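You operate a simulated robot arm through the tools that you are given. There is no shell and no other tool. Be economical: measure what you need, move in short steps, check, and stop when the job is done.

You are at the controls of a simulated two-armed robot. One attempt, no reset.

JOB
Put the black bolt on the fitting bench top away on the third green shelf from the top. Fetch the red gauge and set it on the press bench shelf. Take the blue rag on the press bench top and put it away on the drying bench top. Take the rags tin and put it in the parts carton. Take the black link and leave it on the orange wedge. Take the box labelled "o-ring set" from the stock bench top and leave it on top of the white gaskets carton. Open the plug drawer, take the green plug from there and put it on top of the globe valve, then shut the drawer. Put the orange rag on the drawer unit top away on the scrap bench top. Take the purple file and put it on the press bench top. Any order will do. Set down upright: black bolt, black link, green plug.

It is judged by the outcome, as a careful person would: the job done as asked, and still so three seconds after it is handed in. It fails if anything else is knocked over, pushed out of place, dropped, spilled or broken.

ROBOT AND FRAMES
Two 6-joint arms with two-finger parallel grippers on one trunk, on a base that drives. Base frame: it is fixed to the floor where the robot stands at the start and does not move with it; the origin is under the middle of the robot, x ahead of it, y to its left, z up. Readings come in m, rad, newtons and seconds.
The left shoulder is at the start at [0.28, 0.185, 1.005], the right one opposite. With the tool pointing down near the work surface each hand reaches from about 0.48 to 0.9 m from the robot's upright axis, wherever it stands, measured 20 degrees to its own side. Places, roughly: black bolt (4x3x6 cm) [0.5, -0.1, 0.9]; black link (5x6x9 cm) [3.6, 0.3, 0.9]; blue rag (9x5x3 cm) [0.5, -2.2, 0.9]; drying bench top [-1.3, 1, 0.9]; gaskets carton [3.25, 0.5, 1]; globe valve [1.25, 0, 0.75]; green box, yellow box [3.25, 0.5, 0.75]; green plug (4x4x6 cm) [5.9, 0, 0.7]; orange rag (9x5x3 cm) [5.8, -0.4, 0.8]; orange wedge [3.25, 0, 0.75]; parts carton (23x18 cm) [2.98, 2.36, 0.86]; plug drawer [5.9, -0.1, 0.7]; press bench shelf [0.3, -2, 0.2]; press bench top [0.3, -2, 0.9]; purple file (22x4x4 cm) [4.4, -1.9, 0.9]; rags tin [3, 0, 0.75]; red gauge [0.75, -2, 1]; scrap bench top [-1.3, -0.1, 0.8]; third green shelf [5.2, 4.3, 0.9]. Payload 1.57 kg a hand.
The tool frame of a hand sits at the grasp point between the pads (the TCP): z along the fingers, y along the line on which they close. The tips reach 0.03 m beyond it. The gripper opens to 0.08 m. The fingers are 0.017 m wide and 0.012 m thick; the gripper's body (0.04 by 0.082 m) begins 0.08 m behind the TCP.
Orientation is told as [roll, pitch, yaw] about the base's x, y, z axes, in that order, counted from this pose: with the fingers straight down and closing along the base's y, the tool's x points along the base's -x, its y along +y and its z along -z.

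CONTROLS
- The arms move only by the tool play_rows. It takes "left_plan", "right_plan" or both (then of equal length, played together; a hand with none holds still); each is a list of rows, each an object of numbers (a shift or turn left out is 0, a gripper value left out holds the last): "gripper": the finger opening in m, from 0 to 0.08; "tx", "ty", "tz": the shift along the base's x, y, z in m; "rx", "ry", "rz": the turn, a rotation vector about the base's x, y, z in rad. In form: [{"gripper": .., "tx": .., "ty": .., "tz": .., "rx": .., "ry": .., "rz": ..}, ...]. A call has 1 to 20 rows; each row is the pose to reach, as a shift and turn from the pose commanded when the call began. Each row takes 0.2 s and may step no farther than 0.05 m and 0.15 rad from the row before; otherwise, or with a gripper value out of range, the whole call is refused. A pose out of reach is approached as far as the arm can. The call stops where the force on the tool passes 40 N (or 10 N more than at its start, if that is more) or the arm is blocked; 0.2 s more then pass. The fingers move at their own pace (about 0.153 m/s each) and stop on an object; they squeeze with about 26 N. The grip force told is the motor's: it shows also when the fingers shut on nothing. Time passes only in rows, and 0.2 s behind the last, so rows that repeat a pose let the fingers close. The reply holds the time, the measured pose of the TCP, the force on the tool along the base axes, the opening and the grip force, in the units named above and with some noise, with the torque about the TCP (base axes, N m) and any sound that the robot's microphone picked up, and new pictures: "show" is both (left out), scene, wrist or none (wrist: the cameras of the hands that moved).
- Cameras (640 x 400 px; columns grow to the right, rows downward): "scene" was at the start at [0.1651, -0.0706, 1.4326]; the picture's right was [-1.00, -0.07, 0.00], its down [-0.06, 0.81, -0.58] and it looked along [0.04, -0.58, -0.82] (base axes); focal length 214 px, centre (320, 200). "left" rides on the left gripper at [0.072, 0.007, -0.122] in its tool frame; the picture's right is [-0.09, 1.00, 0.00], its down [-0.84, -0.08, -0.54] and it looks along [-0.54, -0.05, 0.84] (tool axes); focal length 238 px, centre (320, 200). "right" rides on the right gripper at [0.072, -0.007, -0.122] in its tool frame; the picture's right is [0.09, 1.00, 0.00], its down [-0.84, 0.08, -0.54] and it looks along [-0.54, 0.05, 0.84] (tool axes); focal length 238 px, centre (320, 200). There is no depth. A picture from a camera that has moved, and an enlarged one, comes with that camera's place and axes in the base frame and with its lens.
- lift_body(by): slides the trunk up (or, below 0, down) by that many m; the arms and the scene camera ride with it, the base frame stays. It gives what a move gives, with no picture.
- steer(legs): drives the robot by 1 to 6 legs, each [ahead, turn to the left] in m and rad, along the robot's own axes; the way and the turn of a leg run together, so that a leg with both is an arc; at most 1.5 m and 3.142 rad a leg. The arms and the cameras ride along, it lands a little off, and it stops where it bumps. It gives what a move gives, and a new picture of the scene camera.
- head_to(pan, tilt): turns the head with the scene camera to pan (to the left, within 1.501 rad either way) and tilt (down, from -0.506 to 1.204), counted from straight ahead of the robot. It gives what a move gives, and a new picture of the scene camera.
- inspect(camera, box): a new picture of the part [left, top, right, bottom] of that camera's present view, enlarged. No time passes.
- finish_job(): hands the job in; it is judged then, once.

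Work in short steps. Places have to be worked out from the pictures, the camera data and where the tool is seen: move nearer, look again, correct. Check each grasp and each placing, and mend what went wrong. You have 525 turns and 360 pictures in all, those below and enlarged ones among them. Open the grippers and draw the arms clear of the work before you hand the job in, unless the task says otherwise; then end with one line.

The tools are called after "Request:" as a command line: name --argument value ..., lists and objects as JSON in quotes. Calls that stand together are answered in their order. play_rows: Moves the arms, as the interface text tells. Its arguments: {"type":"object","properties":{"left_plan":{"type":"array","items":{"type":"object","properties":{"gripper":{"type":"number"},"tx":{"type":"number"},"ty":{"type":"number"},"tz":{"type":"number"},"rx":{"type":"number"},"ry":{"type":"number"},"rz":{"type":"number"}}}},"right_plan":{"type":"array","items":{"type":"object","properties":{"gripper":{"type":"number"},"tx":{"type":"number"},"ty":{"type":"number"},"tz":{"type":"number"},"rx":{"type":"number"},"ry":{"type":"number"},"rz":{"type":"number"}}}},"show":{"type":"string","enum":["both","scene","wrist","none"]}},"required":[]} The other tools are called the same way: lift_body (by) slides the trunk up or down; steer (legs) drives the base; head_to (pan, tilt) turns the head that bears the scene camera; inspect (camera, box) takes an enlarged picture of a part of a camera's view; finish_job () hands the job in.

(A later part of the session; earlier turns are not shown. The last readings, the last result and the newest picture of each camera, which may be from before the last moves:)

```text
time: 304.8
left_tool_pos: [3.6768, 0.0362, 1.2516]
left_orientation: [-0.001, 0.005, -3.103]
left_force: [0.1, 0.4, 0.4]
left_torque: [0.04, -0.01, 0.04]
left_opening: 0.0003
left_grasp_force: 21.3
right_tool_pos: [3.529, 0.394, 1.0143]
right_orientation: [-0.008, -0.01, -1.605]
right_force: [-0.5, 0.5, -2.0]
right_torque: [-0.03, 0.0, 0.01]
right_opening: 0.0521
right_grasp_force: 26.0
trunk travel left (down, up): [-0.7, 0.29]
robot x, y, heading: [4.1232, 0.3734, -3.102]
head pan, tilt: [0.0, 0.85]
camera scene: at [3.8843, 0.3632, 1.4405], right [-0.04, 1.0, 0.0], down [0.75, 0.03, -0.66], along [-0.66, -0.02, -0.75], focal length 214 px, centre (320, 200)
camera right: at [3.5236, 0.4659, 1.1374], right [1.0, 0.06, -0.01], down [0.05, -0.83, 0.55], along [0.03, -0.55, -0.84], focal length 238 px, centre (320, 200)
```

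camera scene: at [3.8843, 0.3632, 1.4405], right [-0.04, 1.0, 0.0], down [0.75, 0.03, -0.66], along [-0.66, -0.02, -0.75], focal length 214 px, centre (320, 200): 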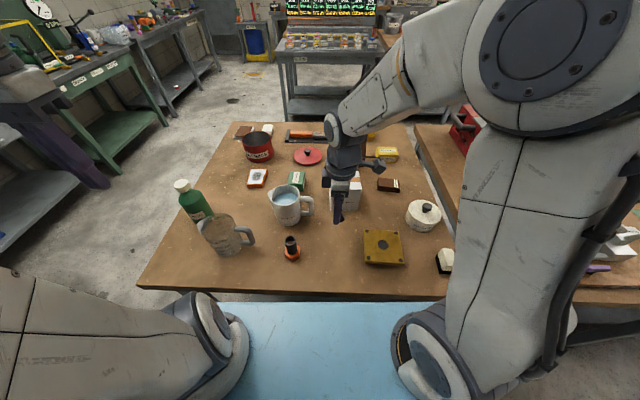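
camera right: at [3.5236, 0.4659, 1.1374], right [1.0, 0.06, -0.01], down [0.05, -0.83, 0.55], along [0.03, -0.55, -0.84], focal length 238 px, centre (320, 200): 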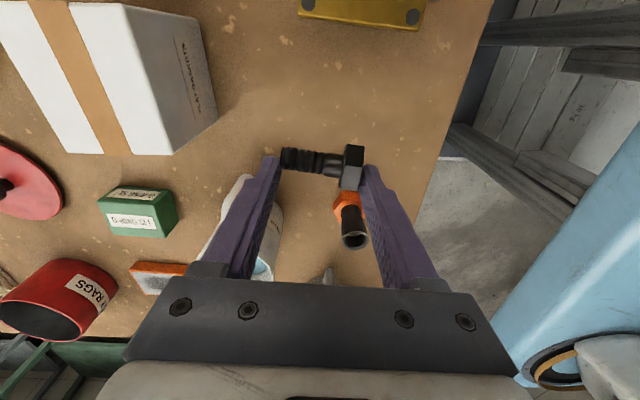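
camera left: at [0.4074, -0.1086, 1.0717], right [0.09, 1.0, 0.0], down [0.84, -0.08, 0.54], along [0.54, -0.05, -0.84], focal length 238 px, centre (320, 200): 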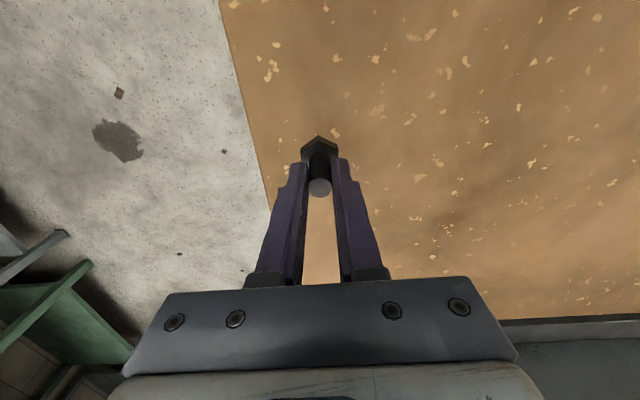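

I lower it to the same height as when it was gripped.

Request:
play_rows --right_plan '[{"tz": -0.04}, {"tz": -0.08}, {"tz": -0.11}, {"tz": -0.125}, {"tz": -0.134}, {"tz": -0.138}, {"tz": -0.138, "gripper": 0.08}, {"tz": -0.138, "gripper": 0.08}, {"tz": -0.1}, {"tz": -0.06}, {"tz": -0.02}]' --show "wrist"

```text
time: 307.2
left_tool_pos: [3.6764, 0.0366, 1.2512]
left_orientation: [-0.001, 0.006, -3.103]
left_force: [-0.5, -0.4, 0.1]
left_torque: [0.02, 0.0, 0.04]
left_opening: 0.0001
left_grasp_force: 20.9
right_tool_pos: [3.5295, 0.3905, 0.9957]
right_orientation: [-0.006, -0.011, -1.603]
right_force: [-0.4, 0.4, 0.6]
right_torque: [0.05, -0.04, -0.01]
right_opening: 0.0801
right_grasp_force: 0.0
trunk travel left (down, up): [-0.7, 0.29]
robot x, y, heading: [4.1226, 0.3718, -3.105]
head pan, tilt: [0.0, 0.85]
camera right: at [3.5246, 0.4641, 1.1188], right [1.0, 0.06, -0.01], down [0.05, -0.83, 0.55], along [0.03, -0.55, -0.84], focal length 238 px, centre (320, 200)
```

right: 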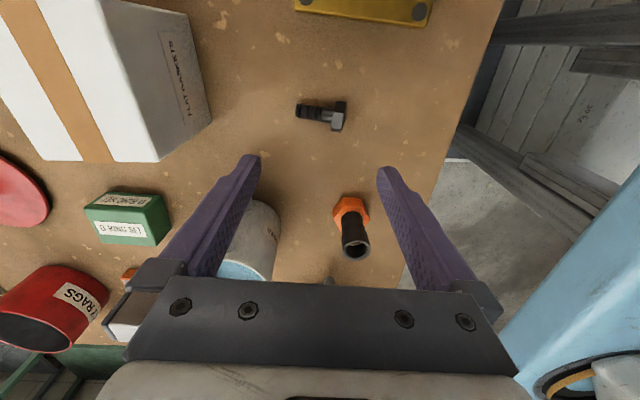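

The bolt is parked at (3.528, 0.402). Now the link: I move the right hand away and bring the open left hand over the link at about (3.576, 0.28).

Request:
play_rows --left_plan '[{"gripper": 0.08}, {"gripper": 0.08}, {"tx": -0.02, "ty": 0.04}, {"tx": -0.04, "ty": 0.08, "tz": -0.01}, {"tx": -0.06, "ty": 0.12, "tz": -0.03}, {"tx": -0.08, "ty": 0.16, "tz": -0.05}, {"tx": -0.09, "ty": 0.2, "tz": -0.08}, {"tx": -0.1, "ty": 0.23, "tz": -0.12}, {"tx": -0.1, "ty": 0.244, "tz": -0.16}, {"tx": -0.1, "ty": 0.244, "tz": -0.2}]' --right_plan '[{"tz": 0.04}, {"tz": 0.08}, {"tz": 0.12, "ty": 0.03}, {"tz": 0.14, "ty": 0.07}, {"tz": 0.14, "ty": 0.11}, {"tz": 0.14, "ty": 0.15, "tx": 0.01}, {"tz": 0.14, "ty": 0.19, "tx": 0.02}, {"tz": 0.14, "ty": 0.23, "tx": 0.03}, {"tz": 0.14, "ty": 0.27, "tx": 0.04}, {"tz": 0.14, "ty": 0.3, "tx": 0.05}]' --show "both"

```text
refused: row 7 steps farther than a row can; nothing moved
```

Request:
play_rows --left_plan '[{"gripper": 0.08}, {"gripper": 0.08}, {"tx": -0.02, "ty": 0.04}, {"tx": -0.04, "ty": 0.08, "tz": -0.01}, {"tx": -0.06, "ty": 0.12, "tz": -0.03}, {"tx": -0.08, "ty": 0.16, "tz": -0.05}, {"tx": -0.09, "ty": 0.2, "tz": -0.07}, {"tx": -0.1, "ty": 0.23, "tz": -0.1}, {"tx": -0.1, "ty": 0.244, "tz": -0.14}, {"tx": -0.1, "ty": 0.244, "tz": -0.18}]' --right_plan '[{"tz": 0.04}, {"tz": 0.08}, {"tz": 0.12, "ty": 0.02}, {"tz": 0.14, "ty": 0.06}, {"tz": 0.14, "ty": 0.1}, {"tz": 0.14, "ty": 0.14, "tx": 0.01}, {"tz": 0.14, "ty": 0.18, "tx": 0.02}, {"tz": 0.14, "ty": 0.22, "tx": 0.03}, {"tz": 0.14, "ty": 0.26, "tx": 0.04}, {"tz": 0.14, "ty": 0.3, "tx": 0.05}]' --show "both"

```text
time: 309.4
left_tool_pos: [3.575, 0.2794, 1.0719]
left_orientation: [-0.001, 0.004, -3.104]
left_force: [0.4, -0.3, -0.5]
left_torque: [0.02, 0.0, 0.02]
left_opening: 0.0803
left_grasp_force: 0.1
left hand out of reach, approached as far as the arm can: row 3
right_tool_pos: [3.5805, 0.6922, 1.1333]
right_orientation: [-0.01, -0.01, -1.603]
right_force: [0.5, 0.5, 0.0]
right_torque: [0.01, 0.0, -0.02]
right_opening: 0.08
right_grasp_force: 0.0
trunk travel left (down, up): [-0.7, 0.29]
robot x, y, heading: [4.1269, 0.3719, -3.107]
head pan, tilt: [0.0, 0.85]
camera scene: at [3.8845, 0.3632, 1.4406], right [-0.04, 1.0, 0.0], down [0.75, 0.03, -0.66], along [-0.66, -0.02, -0.75], focal length 214 px, centre (320, 200)
camera right: at [3.5754, 0.765, 1.2554], right [1.0, 0.06, -0.01], down [0.05, -0.83, 0.55], along [0.03, -0.55, -0.83], focal length 238 px, centre (320, 200)
camera left: at [3.6475, 0.2741, 1.1956], right [-0.05, -1.0, 0.0], down [-0.84, 0.04, 0.54], along [-0.54, 0.03, -0.84], focal length 238 px, centre (320, 200)
```

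scene: 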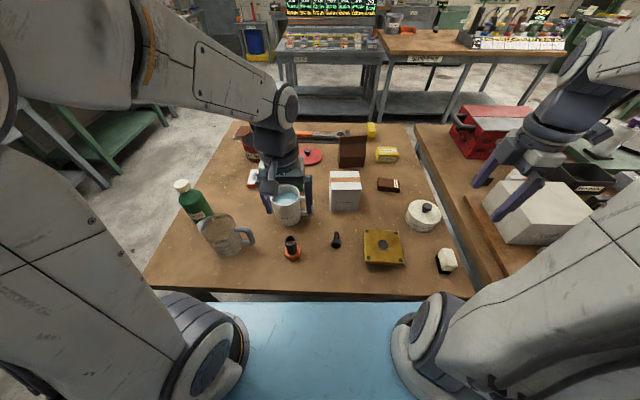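
right: 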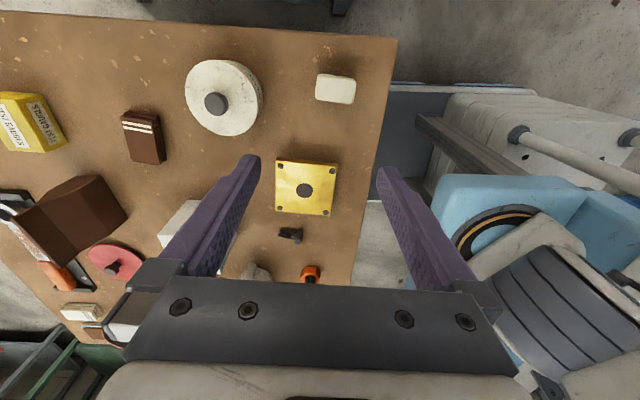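
left: 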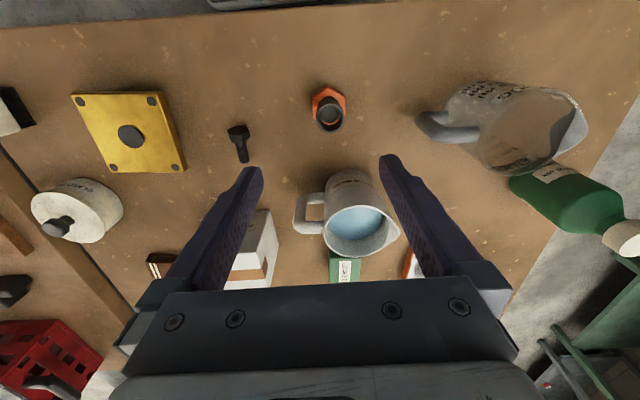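

The link axis is at (3.586, 0.267). I correct and descend to TCP 0.905.

Request:
play_rows --left_plan '[{"tx": 0.011, "ty": -0.012, "tz": -0.04}, {"tx": 0.011, "ty": -0.012, "tz": -0.08}, {"tx": 0.011, "ty": -0.012, "tz": -0.12}, {"tx": 0.011, "ty": -0.012, "tz": -0.15}, {"tx": 0.011, "ty": -0.012, "tz": -0.165}]' --show "wrist"

```text
time: 310.6
left_tool_pos: [3.5862, 0.2656, 0.9059]
left_orientation: [-0.001, 0.005, -3.103]
left_force: [-0.4, -0.8, 0.4]
left_torque: [0.05, -0.02, 0.02]
left_opening: 0.0799
left_grasp_force: 0.1
right_tool_pos: [3.5795, 0.692, 1.1341]
right_orientation: [-0.009, -0.01, -1.605]
right_force: [-0.1, 0.5, 0.6]
right_torque: [0.02, -0.01, 0.0]
right_opening: 0.0801
right_grasp_force: 0.0
trunk travel left (down, up): [-0.7, 0.29]
robot x, y, heading: [4.119, 0.3676, -3.105]
head pan, tilt: [0.0, 0.85]
camera left: at [3.6585, 0.2619, 1.0285], right [-0.05, -1.0, 0.0], down [-0.84, 0.04, 0.54], along [-0.54, 0.03, -0.84], focal length 238 px, centre (320, 200)
```

left: 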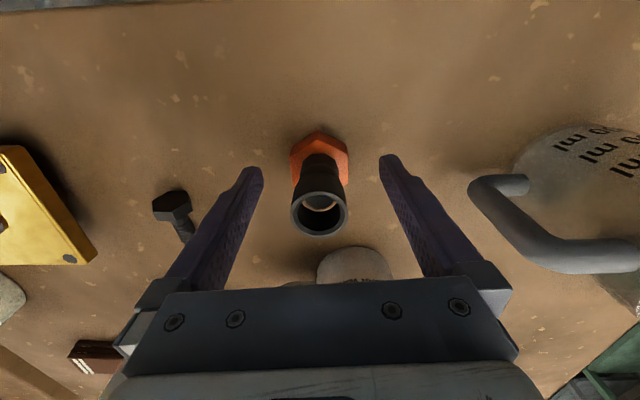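

Well centred between the fingers. I close and lift slightly.

Request:
play_rows --left_plan '[{"gripper": 0.03}, {"gripper": 0.0}, {"gripper": 0.0}, {"gripper": 0.0, "tz": 0.03}, {"tz": 0.07}, {"tz": 0.11}]' --show "wrist"

```text
time: 312.0
left_tool_pos: [3.5863, 0.2664, 1.0193]
left_orientation: [0.0, 0.006, -3.104]
left_force: [0.3, 0.2, -1.2]
left_torque: [-0.01, 0.01, -0.03]
left_opening: 0.0283
left_grasp_force: 25.6
right_tool_pos: [3.5807, 0.6906, 1.1331]
right_orientation: [-0.008, -0.011, -1.604]
right_force: [0.4, -0.4, -0.9]
right_torque: [-0.01, -0.02, 0.05]
right_opening: 0.0799
right_grasp_force: 0.0
trunk travel left (down, up): [-0.7, 0.29]
robot x, y, heading: [4.1213, 0.3693, -3.104]
head pan, tilt: [0.0, 0.85]
camera left: at [3.6588, 0.2616, 1.1413], right [-0.05, -1.0, 0.0], down [-0.84, 0.05, 0.54], along [-0.54, 0.03, -0.84], focal length 238 px, centre (320, 200)
```

left: 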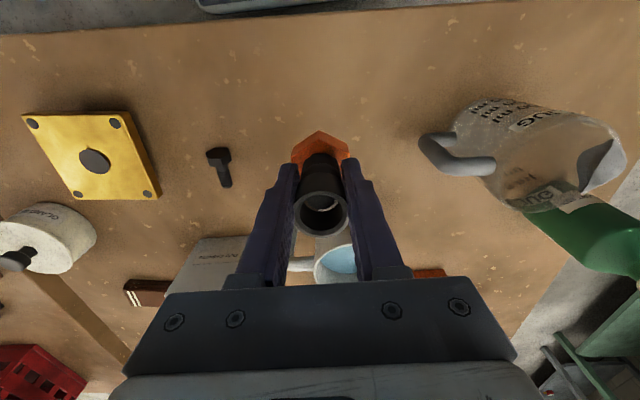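

The link is held. I carry it over toward the wedge at about (3.258, 0.085), passing between the mug and the jug.

Request:
play_rows --left_plan '[{"tz": 0.04}, {"tz": 0.07}, {"tx": -0.04, "ty": -0.02, "tz": 0.07}, {"tx": -0.08, "ty": -0.04, "tz": 0.07}, {"tx": -0.12, "ty": -0.06, "tz": 0.07}, {"tx": -0.16, "ty": -0.08, "tz": 0.07}, {"tx": -0.2, "ty": -0.1, "tz": 0.07}, {"tx": -0.235, "ty": -0.13, "tz": 0.06}, {"tx": -0.265, "ty": -0.155, "tz": 0.04}, {"tx": -0.295, "ty": -0.17, "tz": 0.01}, {"tx": -0.318, "ty": -0.18, "tz": -0.02}, {"tx": -0.318, "ty": -0.18, "tz": -0.02}]' --show "both"

```text
time: 314.6
left_tool_pos: [3.2689, 0.0892, 0.9959]
left_orientation: [-0.001, 0.006, -3.102]
left_force: [0.3, 0.3, -1.9]
left_torque: [0.03, -0.01, 0.01]
left_opening: 0.0284
left_grasp_force: 25.8
right_tool_pos: [3.5794, 0.6915, 1.1324]
right_orientation: [-0.008, -0.01, -1.604]
right_force: [0.8, -0.5, -0.4]
right_torque: [0.01, -0.05, 0.01]
right_opening: 0.08
right_grasp_force: 0.1
trunk travel left (down, up): [-0.7, 0.29]
robot x, y, heading: [4.127, 0.3725, -3.105]
head pan, tilt: [0.0, 0.85]
camera scene: at [3.884, 0.3632, 1.4405], right [-0.04, 1.0, 0.0], down [0.75, 0.03, -0.66], along [-0.66, -0.02, -0.75], focal length 214 px, centre (320, 200)
camera left: at [3.3409, 0.0849, 1.1186], right [-0.05, -1.0, 0.0], down [-0.84, 0.04, 0.54], along [-0.54, 0.03, -0.84], focal length 238 px, centre (320, 200)
```

scene: 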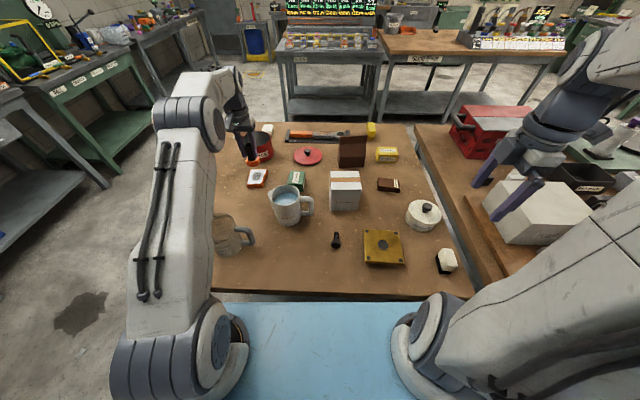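
left: 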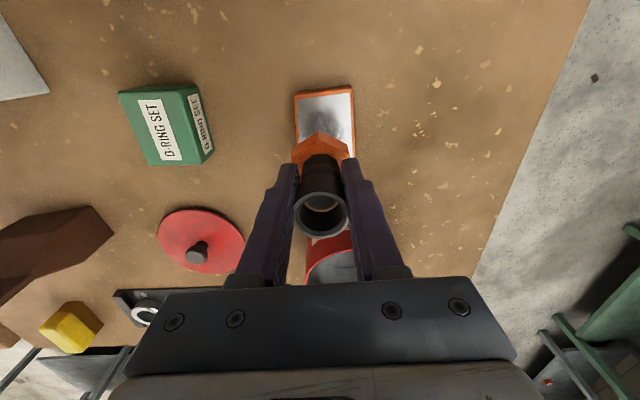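

Right above the wedge. I lower slowly to contact.

Request:
play_rows --left_plan '[{"tx": -0.004, "ty": -0.002, "tz": -0.02}, {"tx": -0.004, "ty": -0.002, "tz": -0.035}, {"tx": -0.004, "ty": -0.002, "tz": -0.045}, {"tx": -0.004, "ty": -0.002, "tz": -0.05}, {"tx": -0.004, "ty": -0.002, "tz": -0.055}, {"tx": -0.004, "ty": -0.002, "tz": -0.06}, {"tx": -0.004, "ty": -0.002, "tz": -0.065}, {"tx": -0.004, "ty": -0.002, "tz": -0.07}, {"tx": -0.004, "ty": -0.002, "tz": -0.075}]' --show "both"

```text
time: 316.6
left_tool_pos: [3.2635, 0.0871, 0.9262]
left_orientation: [-0.001, -0.003, -3.105]
left_force: [0.6, 2.0, 20.7]
left_torque: [0.13, 0.12, -0.11]
left_opening: 0.029
left_grasp_force: 26.1
right_tool_pos: [3.5794, 0.6905, 1.1338]
right_orientation: [-0.008, -0.01, -1.604]
right_force: [0.2, -0.3, 0.7]
right_torque: [-0.03, 0.03, -0.01]
right_opening: 0.0802
right_grasp_force: 0.0
trunk travel left (down, up): [-0.7, 0.29]
robot x, y, heading: [4.125, 0.3688, -3.105]
head pan, tilt: [0.0, 0.85]
camera scene: at [3.8854, 0.3639, 1.4412], right [-0.04, 1.0, 0.0], down [0.75, 0.03, -0.66], along [-0.66, -0.02, -0.75], focal length 214 px, centre (320, 200)
camera left: at [3.3368, 0.083, 1.0469], right [-0.06, -1.0, 0.0], down [-0.84, 0.05, 0.55], along [-0.54, 0.03, -0.84], focal length 238 px, centre (320, 200)
```

scene: 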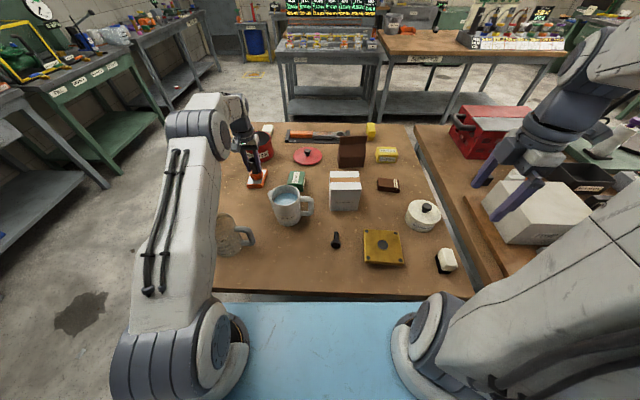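
left: 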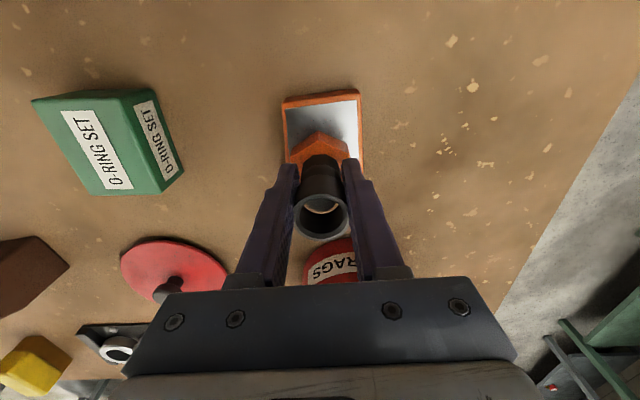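

Contact. I release gently and rise.

Request:
play_rows --left_plan '[{"tz": 0.002}, {"tz": 0.002, "gripper": 0.045}, {"tz": 0.002, "gripper": 0.08}, {"tz": 0.002, "gripper": 0.08}, {"tz": 0.04}, {"tz": 0.08}, {"tz": 0.11, "tx": 0.03}, {"tz": 0.12, "tx": 0.07}]' --show "both"

```text
time: 318.4
left_tool_pos: [3.3382, 0.0855, 1.0431]
left_orientation: [0.0, 0.005, -3.106]
left_force: [0.1, 0.5, -0.5]
left_torque: [-0.01, 0.01, -0.01]
left_opening: 0.0802
left_grasp_force: 0.0
right_tool_pos: [3.5792, 0.6916, 1.1347]
right_orientation: [-0.008, -0.011, -1.603]
right_force: [0.5, -0.1, 0.1]
right_torque: [-0.02, -0.04, 0.0]
right_opening: 0.0802
right_grasp_force: 0.1
trunk travel left (down, up): [-0.7, 0.29]
robot x, y, heading: [4.1276, 0.3705, -3.109]
head pan, tilt: [0.0, 0.85]
camera scene: at [3.884, 0.3634, 1.4405], right [-0.04, 1.0, 0.0], down [0.75, 0.03, -0.66], along [-0.66, -0.02, -0.75], focal length 214 px, centre (320, 200)
camera left: at [3.4105, 0.0798, 1.1656], right [-0.05, -1.0, 0.0], down [-0.84, 0.04, 0.54], along [-0.54, 0.03, -0.84], focal length 238 px, centre (320, 200)
```

scene: 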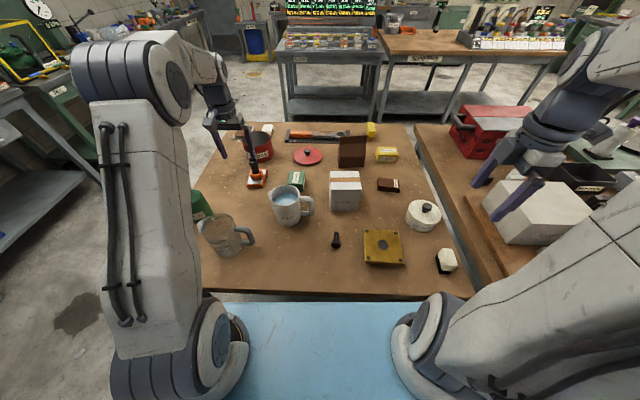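
left: 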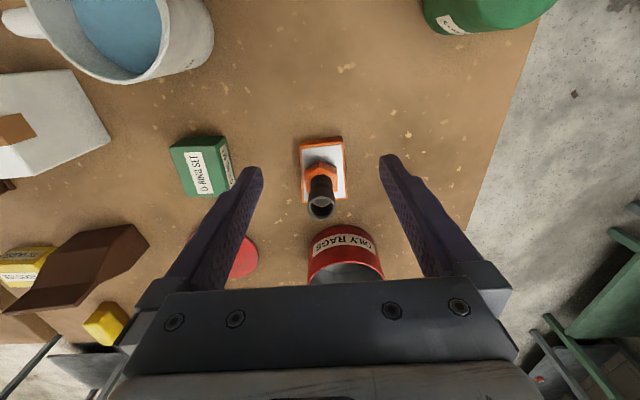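

The link stands on the wedge. Now the O-ring box; I zoom in for its exact geometry.

Request:
inspect --camera "left" --box '[140, 110, 268, 210]'

Request:
inspect --camera "scene" --box '[250, 120, 410, 220]'

```text
4.00 times, centred on (204, 160) of left
camera zoom: at [3.4105, 0.0798, 1.1656], right [-0.05, -1.0, 0.0], down [-0.84, 0.04, 0.54], along [-0.54, 0.03, -0.84], focal length 953 px, centre (784, 360)
```

zoom: 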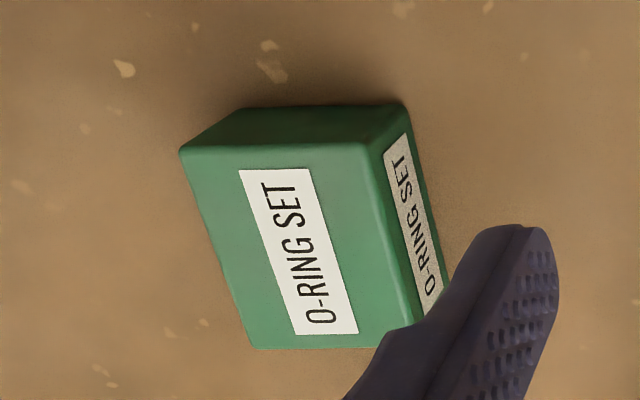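

```text
4.00 times, centred on (330, 170) of scene
camera zoom: at [3.884, 0.3634, 1.4405], right [-0.04, 1.0, 0.0], down [0.75, 0.03, -0.66], along [-0.66, -0.02, -0.75], focal length 858 px, centre (280, 320)
```

zoom: 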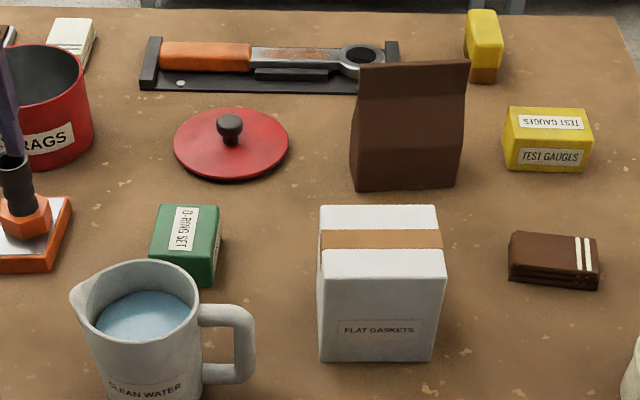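

The box is centred at (3.281, 0.244), 6 cm wide in y. I go above it with the left hand and descend.

Request:
play_rows --left_plan '[{"ty": 0.04, "tz": 0.01, "rz": -0.045}, {"tx": -0.02, "ty": 0.08, "tz": 0.01, "rz": -0.09}, {"tx": -0.04, "ty": 0.12, "tz": 0.0, "rz": -0.09}, {"tx": -0.057, "ty": 0.15, "tz": -0.02, "rz": -0.09}, {"tx": -0.057, "ty": 0.158, "tz": -0.06, "rz": -0.09}, {"tx": -0.057, "ty": 0.158, "tz": -0.09, "rz": -0.09}]' --show "wrist"

```text
time: 319.8
left_tool_pos: [3.2796, 0.2468, 0.9492]
left_orientation: [-0.002, 0.006, 3.089]
left_force: [0.6, -0.3, 0.5]
left_torque: [0.01, 0.02, -0.03]
left_opening: 0.08
left_grasp_force: 0.0
right_tool_pos: [3.5795, 0.6911, 1.1335]
right_orientation: [-0.008, -0.009, -1.604]
right_force: [-0.3, 1.2, -0.3]
right_torque: [0.0, 0.01, 0.0]
right_opening: 0.0799
right_grasp_force: 0.0
trunk travel left (down, up): [-0.7, 0.29]
robot x, y, heading: [4.1246, 0.371, -3.11]
head pan, tilt: [0.0, 0.85]
camera left: at [3.3519, 0.2345, 1.0718], right [-0.14, -0.99, 0.0], down [-0.83, 0.12, 0.54], along [-0.53, 0.08, -0.84], focal length 238 px, centre (320, 200)
```

left: 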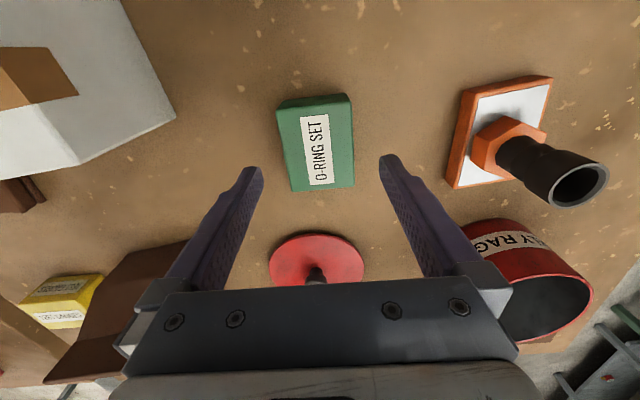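

Aligned. I descend and grip.

Request:
play_rows --left_plan '[{"tx": 0.005, "tz": -0.03}, {"tx": 0.005, "tz": -0.055}, {"tx": 0.005, "tz": -0.069}, {"tx": 0.005, "tz": -0.069, "gripper": 0.04}, {"tx": 0.005, "tz": -0.069, "gripper": 0.03}, {"tx": 0.005, "tz": -0.069, "gripper": 0.03}]' --show "wrist"

```text
time: 321.2
left_tool_pos: [3.2825, 0.2451, 0.8807]
left_orientation: [-0.001, 0.005, 3.09]
left_force: [-0.8, -0.6, -0.2]
left_torque: [0.01, 0.01, 0.0]
left_opening: 0.0591
left_grasp_force: 25.9
right_tool_pos: [3.5798, 0.6908, 1.1329]
right_orientation: [-0.009, -0.012, -1.605]
right_force: [-0.3, -0.8, 0.0]
right_torque: [-0.03, 0.0, 0.03]
right_opening: 0.0798
right_grasp_force: 0.0
trunk travel left (down, up): [-0.7, 0.29]
robot x, y, heading: [4.1224, 0.3723, -3.106]
head pan, tilt: [0.0, 0.85]
camera left: at [3.3546, 0.2333, 1.0033], right [-0.14, -0.99, 0.0], down [-0.83, 0.12, 0.54], along [-0.53, 0.08, -0.84], focal length 238 px, centre (320, 200)
```

left: 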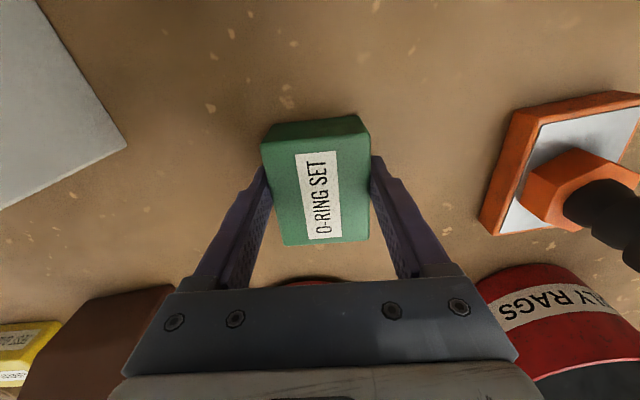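

Gripped at 59 mm. I lift and carry it over the gaskets carton (centre about (3.36, 0.433), top ≈ 0.948).

Request:
play_rows --left_plan '[{"tz": 0.04}, {"tz": 0.08}, {"tz": 0.12}, {"tz": 0.16}, {"tz": 0.19, "tx": 0.01, "ty": 0.02}, {"tz": 0.19, "tx": 0.025, "ty": 0.06}, {"tz": 0.19, "tx": 0.04, "ty": 0.1}, {"tz": 0.19, "tx": 0.06, "ty": 0.14}, {"tz": 0.19, "tx": 0.075, "ty": 0.18}, {"tz": 0.19, "tx": 0.077, "ty": 0.188, "rz": 0.06}, {"tz": 0.19, "tx": 0.077, "ty": 0.188, "rz": 0.06}]' --show "both"

```text
time: 323.6
left_tool_pos: [3.3583, 0.4341, 1.0716]
left_orientation: [-0.001, 0.006, -3.134]
left_force: [-0.3, 0.2, -0.7]
left_torque: [0.0, -0.04, 0.01]
left_opening: 0.0591
left_grasp_force: 25.2
right_tool_pos: [3.5793, 0.6913, 1.133]
right_orientation: [-0.008, -0.012, -1.603]
right_force: [0.4, -0.1, 0.1]
right_torque: [-0.01, 0.02, -0.03]
right_opening: 0.08
right_grasp_force: 0.0
trunk travel left (down, up): [-0.7, 0.29]
robot x, y, heading: [4.1215, 0.3742, -3.103]
head pan, tilt: [0.0, 0.85]
camera scene: at [3.8843, 0.3635, 1.4406], right [-0.04, 1.0, 0.0], down [0.75, 0.03, -0.66], along [-0.66, -0.02, -0.75], focal length 214 px, centre (320, 200)
camera left: at [3.4308, 0.4264, 1.1946], right [-0.08, -1.0, 0.0], down [-0.84, 0.07, 0.54], along [-0.54, 0.05, -0.84], focal length 238 px, centre (320, 200)
```

scene: 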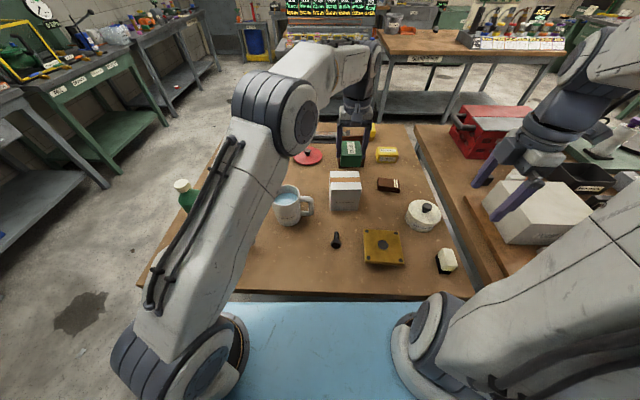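
left: 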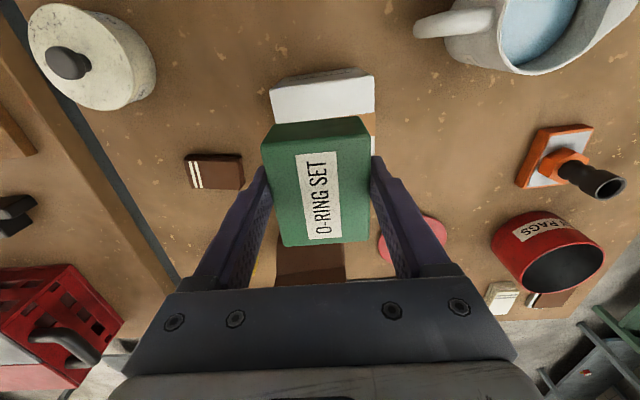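

Aligned with the carton. I lower to contact (expected TCP ≈ 0.986).

Request:
play_rows --left_plan '[{"ty": -0.004, "tz": -0.03}, {"ty": -0.004, "tz": -0.055}, {"ty": -0.004, "tz": -0.07}, {"ty": -0.004, "tz": -0.076}, {"ty": -0.004, "tz": -0.082}, {"ty": -0.004, "tz": -0.087}, {"ty": -0.004, "tz": -0.092}, {"ty": -0.004, "tz": -0.097}, {"ty": -0.004, "tz": -0.102}]' --show "none"

```text
time: 325.5
left_tool_pos: [3.3595, 0.4292, 0.9806]
left_orientation: [-0.003, -0.006, -3.133]
left_force: [3.9, -1.7, 12.8]
left_torque: [-0.48, -0.38, 0.14]
left_opening: 0.0597
left_grasp_force: 26.6
right_tool_pos: [3.5801, 0.6918, 1.133]
right_orientation: [-0.009, -0.01, -1.604]
right_force: [0.5, -0.9, -0.5]
right_torque: [0.02, -0.01, 0.04]
right_opening: 0.0798
right_grasp_force: 0.2
trunk travel left (down, up): [-0.7, 0.29]
robot x, y, heading: [4.1216, 0.3724, -3.106]
head pan, tilt: [0.0, 0.85]
stopped in row 9 (left hand): the force on the tool passed its limit at 44 N (the readings are from after the stop); the commanded pose is now the measured one
```

Request:
play_rows --left_plan '[{"tz": 0.003}, {"tz": 0.003, "gripper": 0.065}, {"tz": 0.003, "gripper": 0.08}, {"tz": 0.003, "gripper": 0.08}, {"tz": 0.04}, {"tz": 0.08}, {"tz": 0.12}, {"tz": 0.15, "tx": 0.02, "ty": -0.02}, {"tz": 0.16, "tx": 0.05, "ty": -0.05}, {"tz": 0.16, "tx": 0.08, "ty": -0.08}]' --show "both"

```text
time: 327.7
left_tool_pos: [3.4386, 0.3476, 1.1366]
left_orientation: [-0.005, -0.005, -3.133]
left_force: [1.1, -0.5, -0.3]
left_torque: [0.0, -0.03, -0.02]
left_opening: 0.0798
left_grasp_force: 0.0
right_tool_pos: [3.5808, 0.6913, 1.1327]
right_orientation: [-0.009, -0.011, -1.604]
right_force: [-1.3, 0.7, -0.5]
right_torque: [0.03, -0.02, 0.04]
right_opening: 0.0801
right_grasp_force: 0.0
trunk travel left (down, up): [-0.7, 0.29]
robot x, y, heading: [4.1238, 0.3697, -3.104]
head pan, tilt: [0.0, 0.85]
camera scene: at [3.8841, 0.3636, 1.4405], right [-0.04, 1.0, 0.0], down [0.75, 0.03, -0.66], along [-0.66, -0.02, -0.75], focal length 214 px, centre (320, 200)
camera left: at [3.5126, 0.3401, 1.2577], right [-0.09, -1.0, 0.0], down [-0.84, 0.07, 0.55], along [-0.54, 0.05, -0.84], focal length 238 px, centre (320, 200)
```

scene: 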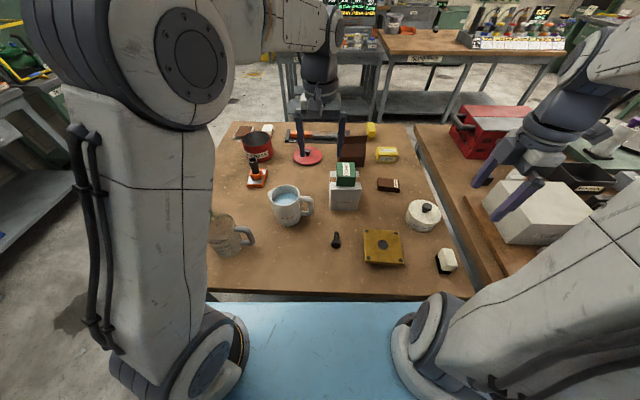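
left: 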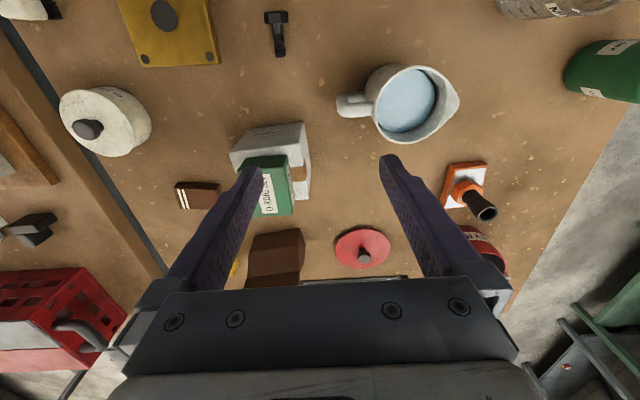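

The box is on the carton. Next the bolt: the left hand grasps its shank at about (3.525, 0.4015), fingers closing along y with the head toward the robot, so that tilting the hand forward later stands it upright.

Request:
play_rows --left_plan '[{"tx": 0.03, "ty": 0.02, "tz": -0.02, "rz": -0.06}, {"tx": 0.06, "ty": 0.04, "tz": -0.05, "rz": -0.13}, {"tx": 0.086, "ty": 0.054, "tz": -0.08, "rz": -0.13}, {"tx": 0.086, "ty": 0.054, "tz": -0.12, "rz": -0.13}, {"tx": 0.086, "ty": 0.054, "tz": -0.16, "rz": -0.13}, {"tx": 0.086, "ty": 0.054, "tz": -0.19, "rz": -0.13}]' --show "wrist"

```text
time: 329.1
left_tool_pos: [3.5262, 0.4023, 0.9467]
left_orientation: [-0.006, -0.007, 3.02]
left_force: [-0.4, -0.1, -0.1]
left_torque: [0.02, 0.0, -0.02]
left_opening: 0.0801
left_grasp_force: 0.2
right_tool_pos: [3.5802, 0.6913, 1.1335]
right_orientation: [-0.008, -0.01, -1.603]
right_force: [0.2, 0.0, 0.5]
right_torque: [0.02, 0.0, 0.0]
right_opening: 0.08
right_grasp_force: 0.2
trunk travel left (down, up): [-0.7, 0.29]
robot x, y, heading: [4.122, 0.3702, -3.103]
head pan, tilt: [0.0, 0.85]
camera left: at [3.5979, 0.3858, 1.068], right [-0.21, -0.98, -0.01], down [-0.82, 0.18, 0.55], along [-0.53, 0.12, -0.84], focal length 238 px, centre (320, 200)
```

left: 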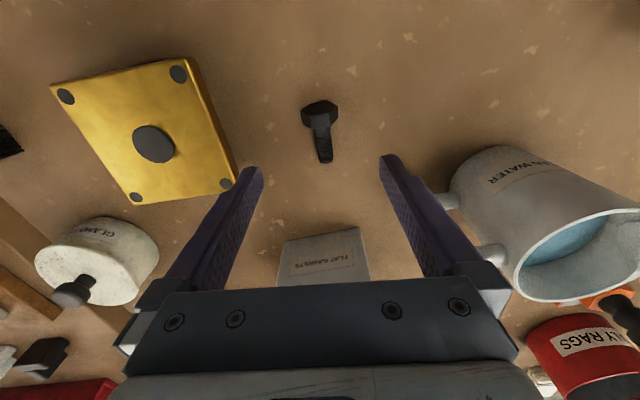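

Aligned. I descend to 0.874 and close.

Request:
play_rows --left_plan '[{"ty": -0.001, "tz": -0.03}, {"ty": -0.001, "tz": -0.06}, {"ty": -0.001, "tz": -0.068}, {"ty": -0.001, "tz": -0.073}, {"ty": -0.001, "tz": -0.073, "gripper": 0.03}, {"ty": -0.001, "tz": -0.073, "gripper": 0.0}, {"ty": -0.001, "tz": -0.073, "gripper": 0.0}]' --show "wrist"

```text
time: 330.7
left_tool_pos: [3.5246, 0.4007, 0.8754]
left_orientation: [-0.005, -0.003, 3.02]
left_force: [0.3, 3.0, -0.1]
left_torque: [0.22, 0.05, 0.12]
left_opening: 0.0065
left_grasp_force: 26.1
right_tool_pos: [3.5797, 0.6909, 1.1328]
right_orientation: [-0.009, -0.009, -1.606]
right_force: [-0.6, -0.3, 0.2]
right_torque: [0.01, -0.01, 0.01]
right_opening: 0.0799
right_grasp_force: 0.1
trunk travel left (down, up): [-0.7, 0.29]
robot x, y, heading: [4.1267, 0.3701, -3.109]
head pan, tilt: [0.0, 0.85]
camera left: at [3.5958, 0.3852, 0.9971], right [-0.21, -0.98, 0.0], down [-0.82, 0.18, 0.55], along [-0.53, 0.12, -0.84], focal length 238 px, centre (320, 200)
```

left: 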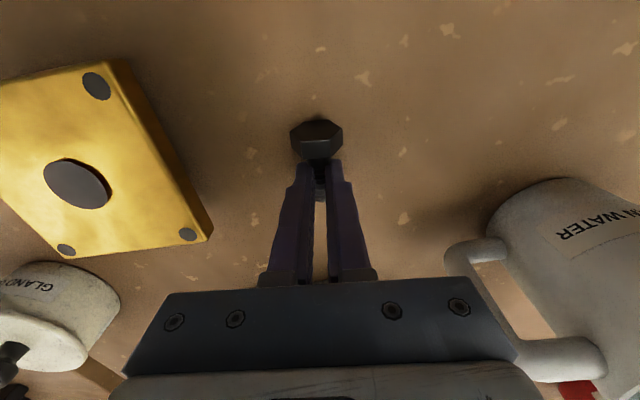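

The opening of 6.5 mm means it only bites the top of the shank. I open, go 4 mm lower and close again.

Request:
play_rows --left_plan '[{"gripper": 0.03}, {"gripper": 0.03, "tz": -0.002}, {"gripper": 0.03, "tz": -0.0045}, {"gripper": 0.03, "tz": -0.0045}, {"gripper": 0.0, "tz": -0.0045}, {"gripper": 0.0, "tz": -0.0045}]' --show "wrist"

```text
time: 332.1
left_tool_pos: [3.5241, 0.4008, 0.8699]
left_orientation: [-0.005, -0.002, 3.018]
left_force: [-0.1, 2.2, -0.4]
left_torque: [0.14, 0.04, 0.1]
left_opening: 0.0065
left_grasp_force: 25.9
right_tool_pos: [3.5806, 0.6915, 1.1335]
right_orientation: [-0.008, -0.011, -1.605]
right_force: [0.8, -0.3, 0.7]
right_torque: [0.01, -0.05, 0.0]
right_opening: 0.0799
right_grasp_force: 0.0
trunk travel left (down, up): [-0.7, 0.29]
robot x, y, heading: [4.1259, 0.3692, -3.105]
head pan, tilt: [0.0, 0.85]
camera left: at [3.596, 0.385, 0.9917], right [-0.21, -0.98, 0.0], down [-0.82, 0.18, 0.55], along [-0.53, 0.12, -0.84], focal length 238 px, centre (320, 200)
```

left: 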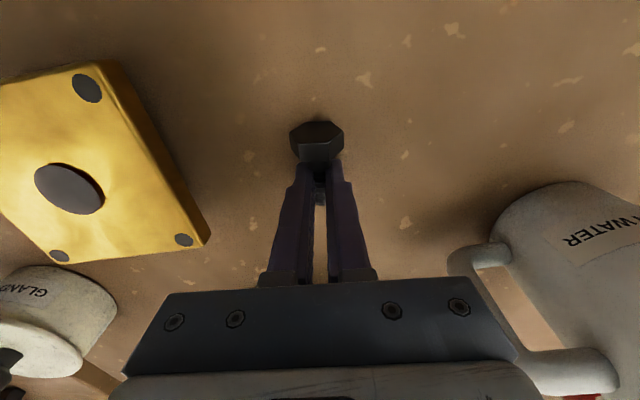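

I zoom in to see what is between the fingers.

Request:
inspect --camera "left" --box '[270, 100, 370, 220]'

```text
3.33 times, centred on (320, 160) of left
camera zoom: at [3.596, 0.385, 0.9917], right [-0.21, -0.98, 0.0], down [-0.82, 0.18, 0.55], along [-0.53, 0.12, -0.84], focal length 794 px, centre (320, 333)
```

zoom: 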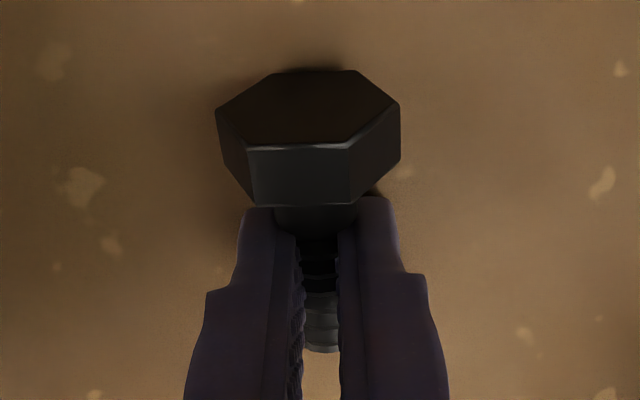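

I test the grip by lifting slightly.

Request:
play_rows --left_plan '[{"tz": 0.01}, {"tz": 0.03}, {"tz": 0.06}, {"tz": 0.06}]' --show "wrist"

```text
time: 333.1
left_tool_pos: [3.5238, 0.4022, 0.9326]
left_orientation: [-0.004, -0.003, 3.019]
left_force: [0.1, 0.7, -0.8]
left_torque: [0.0, 0.01, 0.01]
left_opening: 0.0142
left_grasp_force: 26.2
right_tool_pos: [3.5795, 0.6917, 1.1339]
right_orientation: [-0.008, -0.012, -1.604]
right_force: [0.6, -0.5, 0.3]
right_torque: [-0.04, -0.01, 0.0]
right_opening: 0.0801
right_grasp_force: 0.1
trunk travel left (down, up): [-0.7, 0.29]
robot x, y, heading: [4.122, 0.3701, -3.108]
head pan, tilt: [0.0, 0.85]
camera left: at [3.5957, 0.3855, 1.0539], right [-0.21, -0.98, 0.0], down [-0.82, 0.18, 0.55], along [-0.53, 0.12, -0.84], focal length 238 px, centre (320, 200)
```

left: 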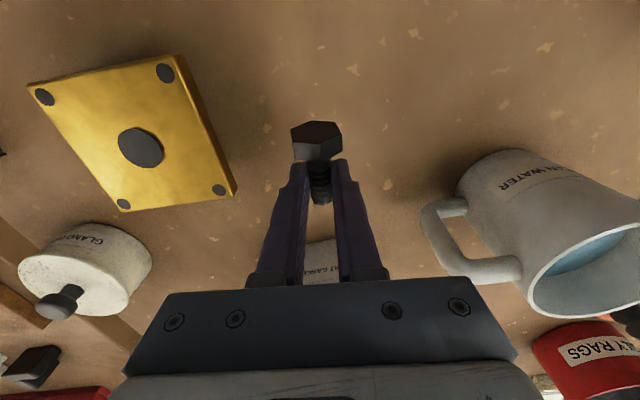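

Request:
inspect --camera "left" --box '[260, 90, 380, 220]'

Request:
inspect --camera "scene" --box '[280, 180, 400, 270]'

```text
3.08 times, centred on (320, 155) of left
camera zoom: at [3.5957, 0.3855, 1.0539], right [-0.21, -0.98, 0.0], down [-0.82, 0.18, 0.55], along [-0.53, 0.12, -0.84], focal length 733 px, centre (320, 338)
```

zoom: 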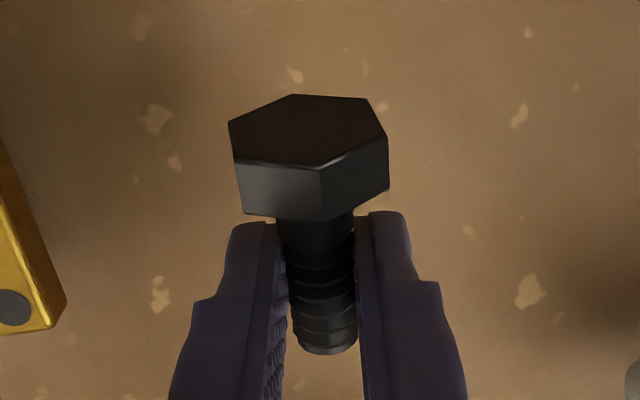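

```text
4.44 times, centred on (340, 225) of scene
camera zoom: at [3.8844, 0.3633, 1.4406], right [-0.04, 1.0, 0.0], down [0.75, 0.03, -0.66], along [-0.66, -0.02, -0.75], focal length 953 px, centre (231, 89)
```

zoom: 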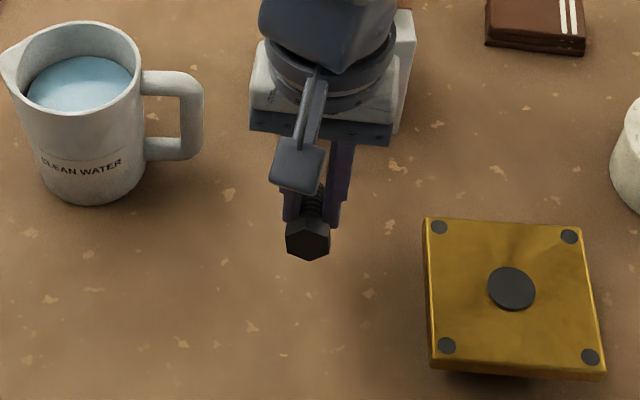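

The bolt is well held with its head toward the robot. I raise it, back off and drive north toward the green shelf in stages.

Request:
play_rows --left_plan '[{"tz": 0.04}, {"tz": 0.08}, {"tz": 0.12, "tx": 0.02}, {"tz": 0.16, "tx": 0.03, "ty": -0.02}, {"tz": 0.2, "tx": 0.03, "ty": -0.05}, {"tz": 0.2, "tx": 0.03, "ty": -0.09}, {"tz": 0.2, "tx": 0.03, "ty": -0.13}]' --show "none"

Request:
steer --legs '[[-0.25, 0], [0, -1.61], [1.0, 0]]'

Request:
head_to --pan -0.3 --tilt 0.3

```text
time: 334.7
left_tool_pos: [3.5555, 0.2704, 1.1305]
left_orientation: [-0.005, -0.003, 3.017]
left_force: [0.1, 0.3, -1.1]
left_torque: [0.0, 0.02, 0.07]
left_opening: 0.0144
left_grasp_force: 25.7
right_tool_pos: [3.5797, 0.6919, 1.1328]
right_orientation: [-0.008, -0.01, -1.606]
right_force: [0.2, -0.3, 0.2]
right_torque: [0.0, 0.01, 0.0]
right_opening: 0.08
right_grasp_force: 0.1
trunk travel left (down, up): [-0.7, 0.29]
robot x, y, heading: [4.1226, 0.3659, -3.1]
head pan, tilt: [0.0, 0.85]
```

```text
time: 345.1
left_tool_pos: [4.3085, 1.9183, 1.1307]
left_orientation: [-0.005, -0.004, 1.405]
left_force: [-0.4, 0.0, -1.1]
left_torque: [0.01, 0.01, 0.01]
left_opening: 0.0139
left_grasp_force: 25.8
right_tool_pos: [4.728, 1.8771, 1.1337]
right_orientation: [-0.01, -0.012, 3.064]
right_force: [-0.1, 0.4, 0.6]
right_torque: [0.01, 0.0, 0.01]
right_opening: 0.0799
right_grasp_force: 0.0
trunk travel left (down, up): [-0.7, 0.29]
robot x, y, heading: [4.3842, 1.3446, 1.56]
head pan, tilt: [0.0, 0.85]
camera scene: at [4.3852, 1.5876, 1.4406], right [1.0, -0.01, 0.0], down [0.0, -0.75, -0.66], along [0.0, 0.66, -0.75], focal length 214 px, centre (320, 200)
```

scene: 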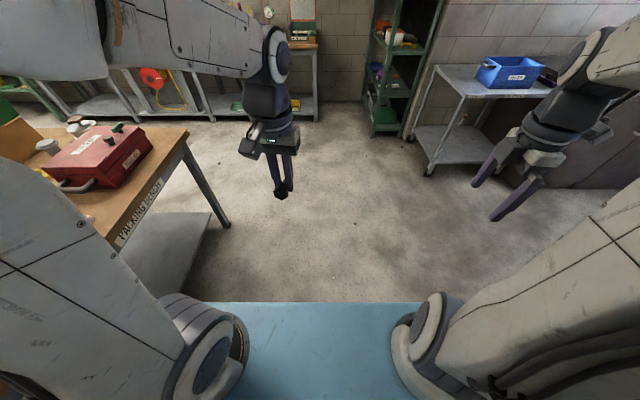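

```text
time: 346.1
left_tool_pos: [4.31, 1.9182, 1.1297]
left_orientation: [-0.006, -0.004, 1.404]
left_force: [0.3, -0.5, -1.1]
left_torque: [0.06, 0.02, 0.0]
left_opening: 0.0142
left_grasp_force: 25.9
right_tool_pos: [4.7271, 1.8762, 1.1327]
right_orientation: [-0.008, -0.011, 3.065]
right_force: [0.4, -0.6, -0.4]
right_torque: [-0.02, -0.03, 0.03]
right_opening: 0.0799
right_grasp_force: 0.1
trunk travel left (down, up): [-0.7, 0.29]
robot x, y, heading: [4.3826, 1.3486, 1.565]
head pan, tilt: [-0.3, 0.3]
camera scene: at [4.4128, 1.5986, 1.4889], right [0.95, -0.3, 0.0], down [-0.09, -0.28, -0.95], along [0.29, 0.91, -0.3], focal length 214 px, centre (320, 200)
```

scene: 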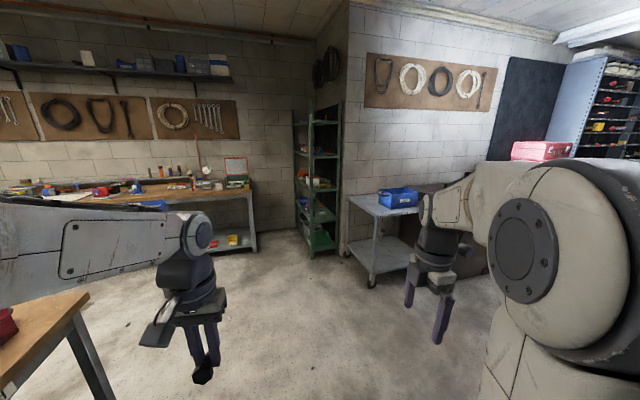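

Request:
inspect --camera "scene" --box '[270, 90, 360, 260]'

```text
2.35 times, centred on (315, 175) of scene
camera zoom: at [4.4128, 1.5986, 1.4889], right [0.95, -0.3, 0.0], down [-0.09, -0.28, -0.95], along [0.29, 0.91, -0.3], focal length 505 px, centre (332, 259)
```

zoom: 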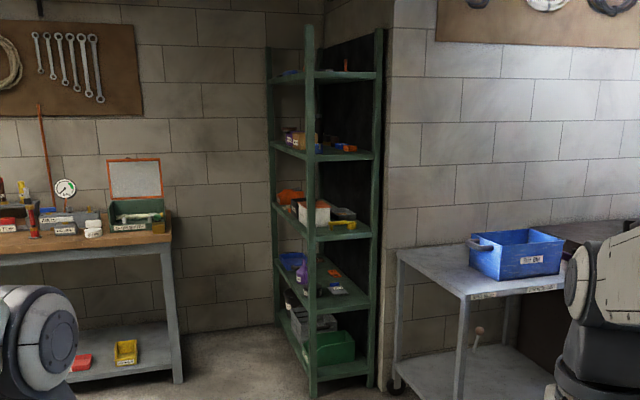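

The shelf unit opens to the west, and its third shelf is at about z 0.86. I drive on to about (4.4, 3.3) and turn toward it.

Request:
steer --legs '[[1.3, 0], [0.6, 0], [0, -0.9]]'

Request:
head_to --pan 0 --tilt 0.5

```text
time: 357.9
left_tool_pos: [4.8234, 3.6331, 1.1299]
left_orientation: [-0.006, -0.003, 0.485]
left_force: [0.2, 0.0, -1.5]
left_torque: [-0.02, 0.02, 0.02]
left_opening: 0.0141
left_grasp_force: 26.4
right_tool_pos: [5.0428, 3.2734, 1.1328]
right_orientation: [-0.009, -0.012, 2.144]
right_force: [-0.5, 0.0, -0.1]
right_torque: [0.0, 0.0, -0.01]
right_opening: 0.0803
right_grasp_force: 0.0
trunk travel left (down, up): [-0.7, 0.29]
robot x, y, heading: [4.4154, 3.2285, 0.639]
head pan, tilt: [-0.3, 0.3]
camera scene: at [4.6299, 3.3567, 1.4889], right [0.33, -0.94, 0.0], down [-0.28, -0.1, -0.96], along [0.9, 0.32, -0.3], focal length 214 px, centre (320, 200)
```

scene: 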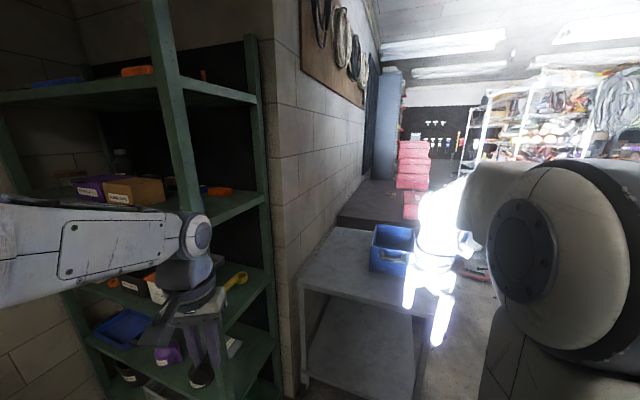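

```text
time: 358.7
left_tool_pos: [4.8246, 3.6324, 1.1301]
left_orientation: [-0.005, -0.004, 0.483]
left_force: [0.5, -0.6, -2.2]
left_torque: [0.01, 0.02, 0.0]
left_opening: 0.0144
left_grasp_force: 25.6
right_tool_pos: [5.0426, 3.2737, 1.1338]
right_orientation: [-0.008, -0.01, 2.143]
right_force: [0.8, 0.1, -0.1]
right_torque: [-0.03, 0.04, -0.01]
right_opening: 0.0802
right_grasp_force: 0.1
trunk travel left (down, up): [-0.7, 0.29]
robot x, y, heading: [4.4126, 3.2312, 0.645]
head pan, tilt: [0.0, 0.499]
camera scene: at [4.6149, 3.3798, 1.4706], right [0.6, -0.8, 0.0], down [-0.38, -0.29, -0.88], along [0.7, 0.52, -0.48], focal length 214 px, centre (320, 200)
```

scene: 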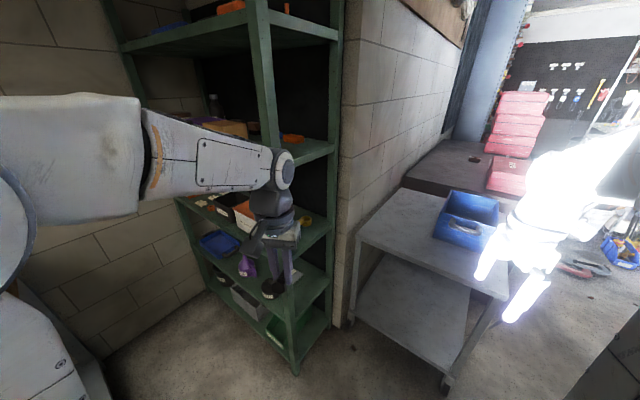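

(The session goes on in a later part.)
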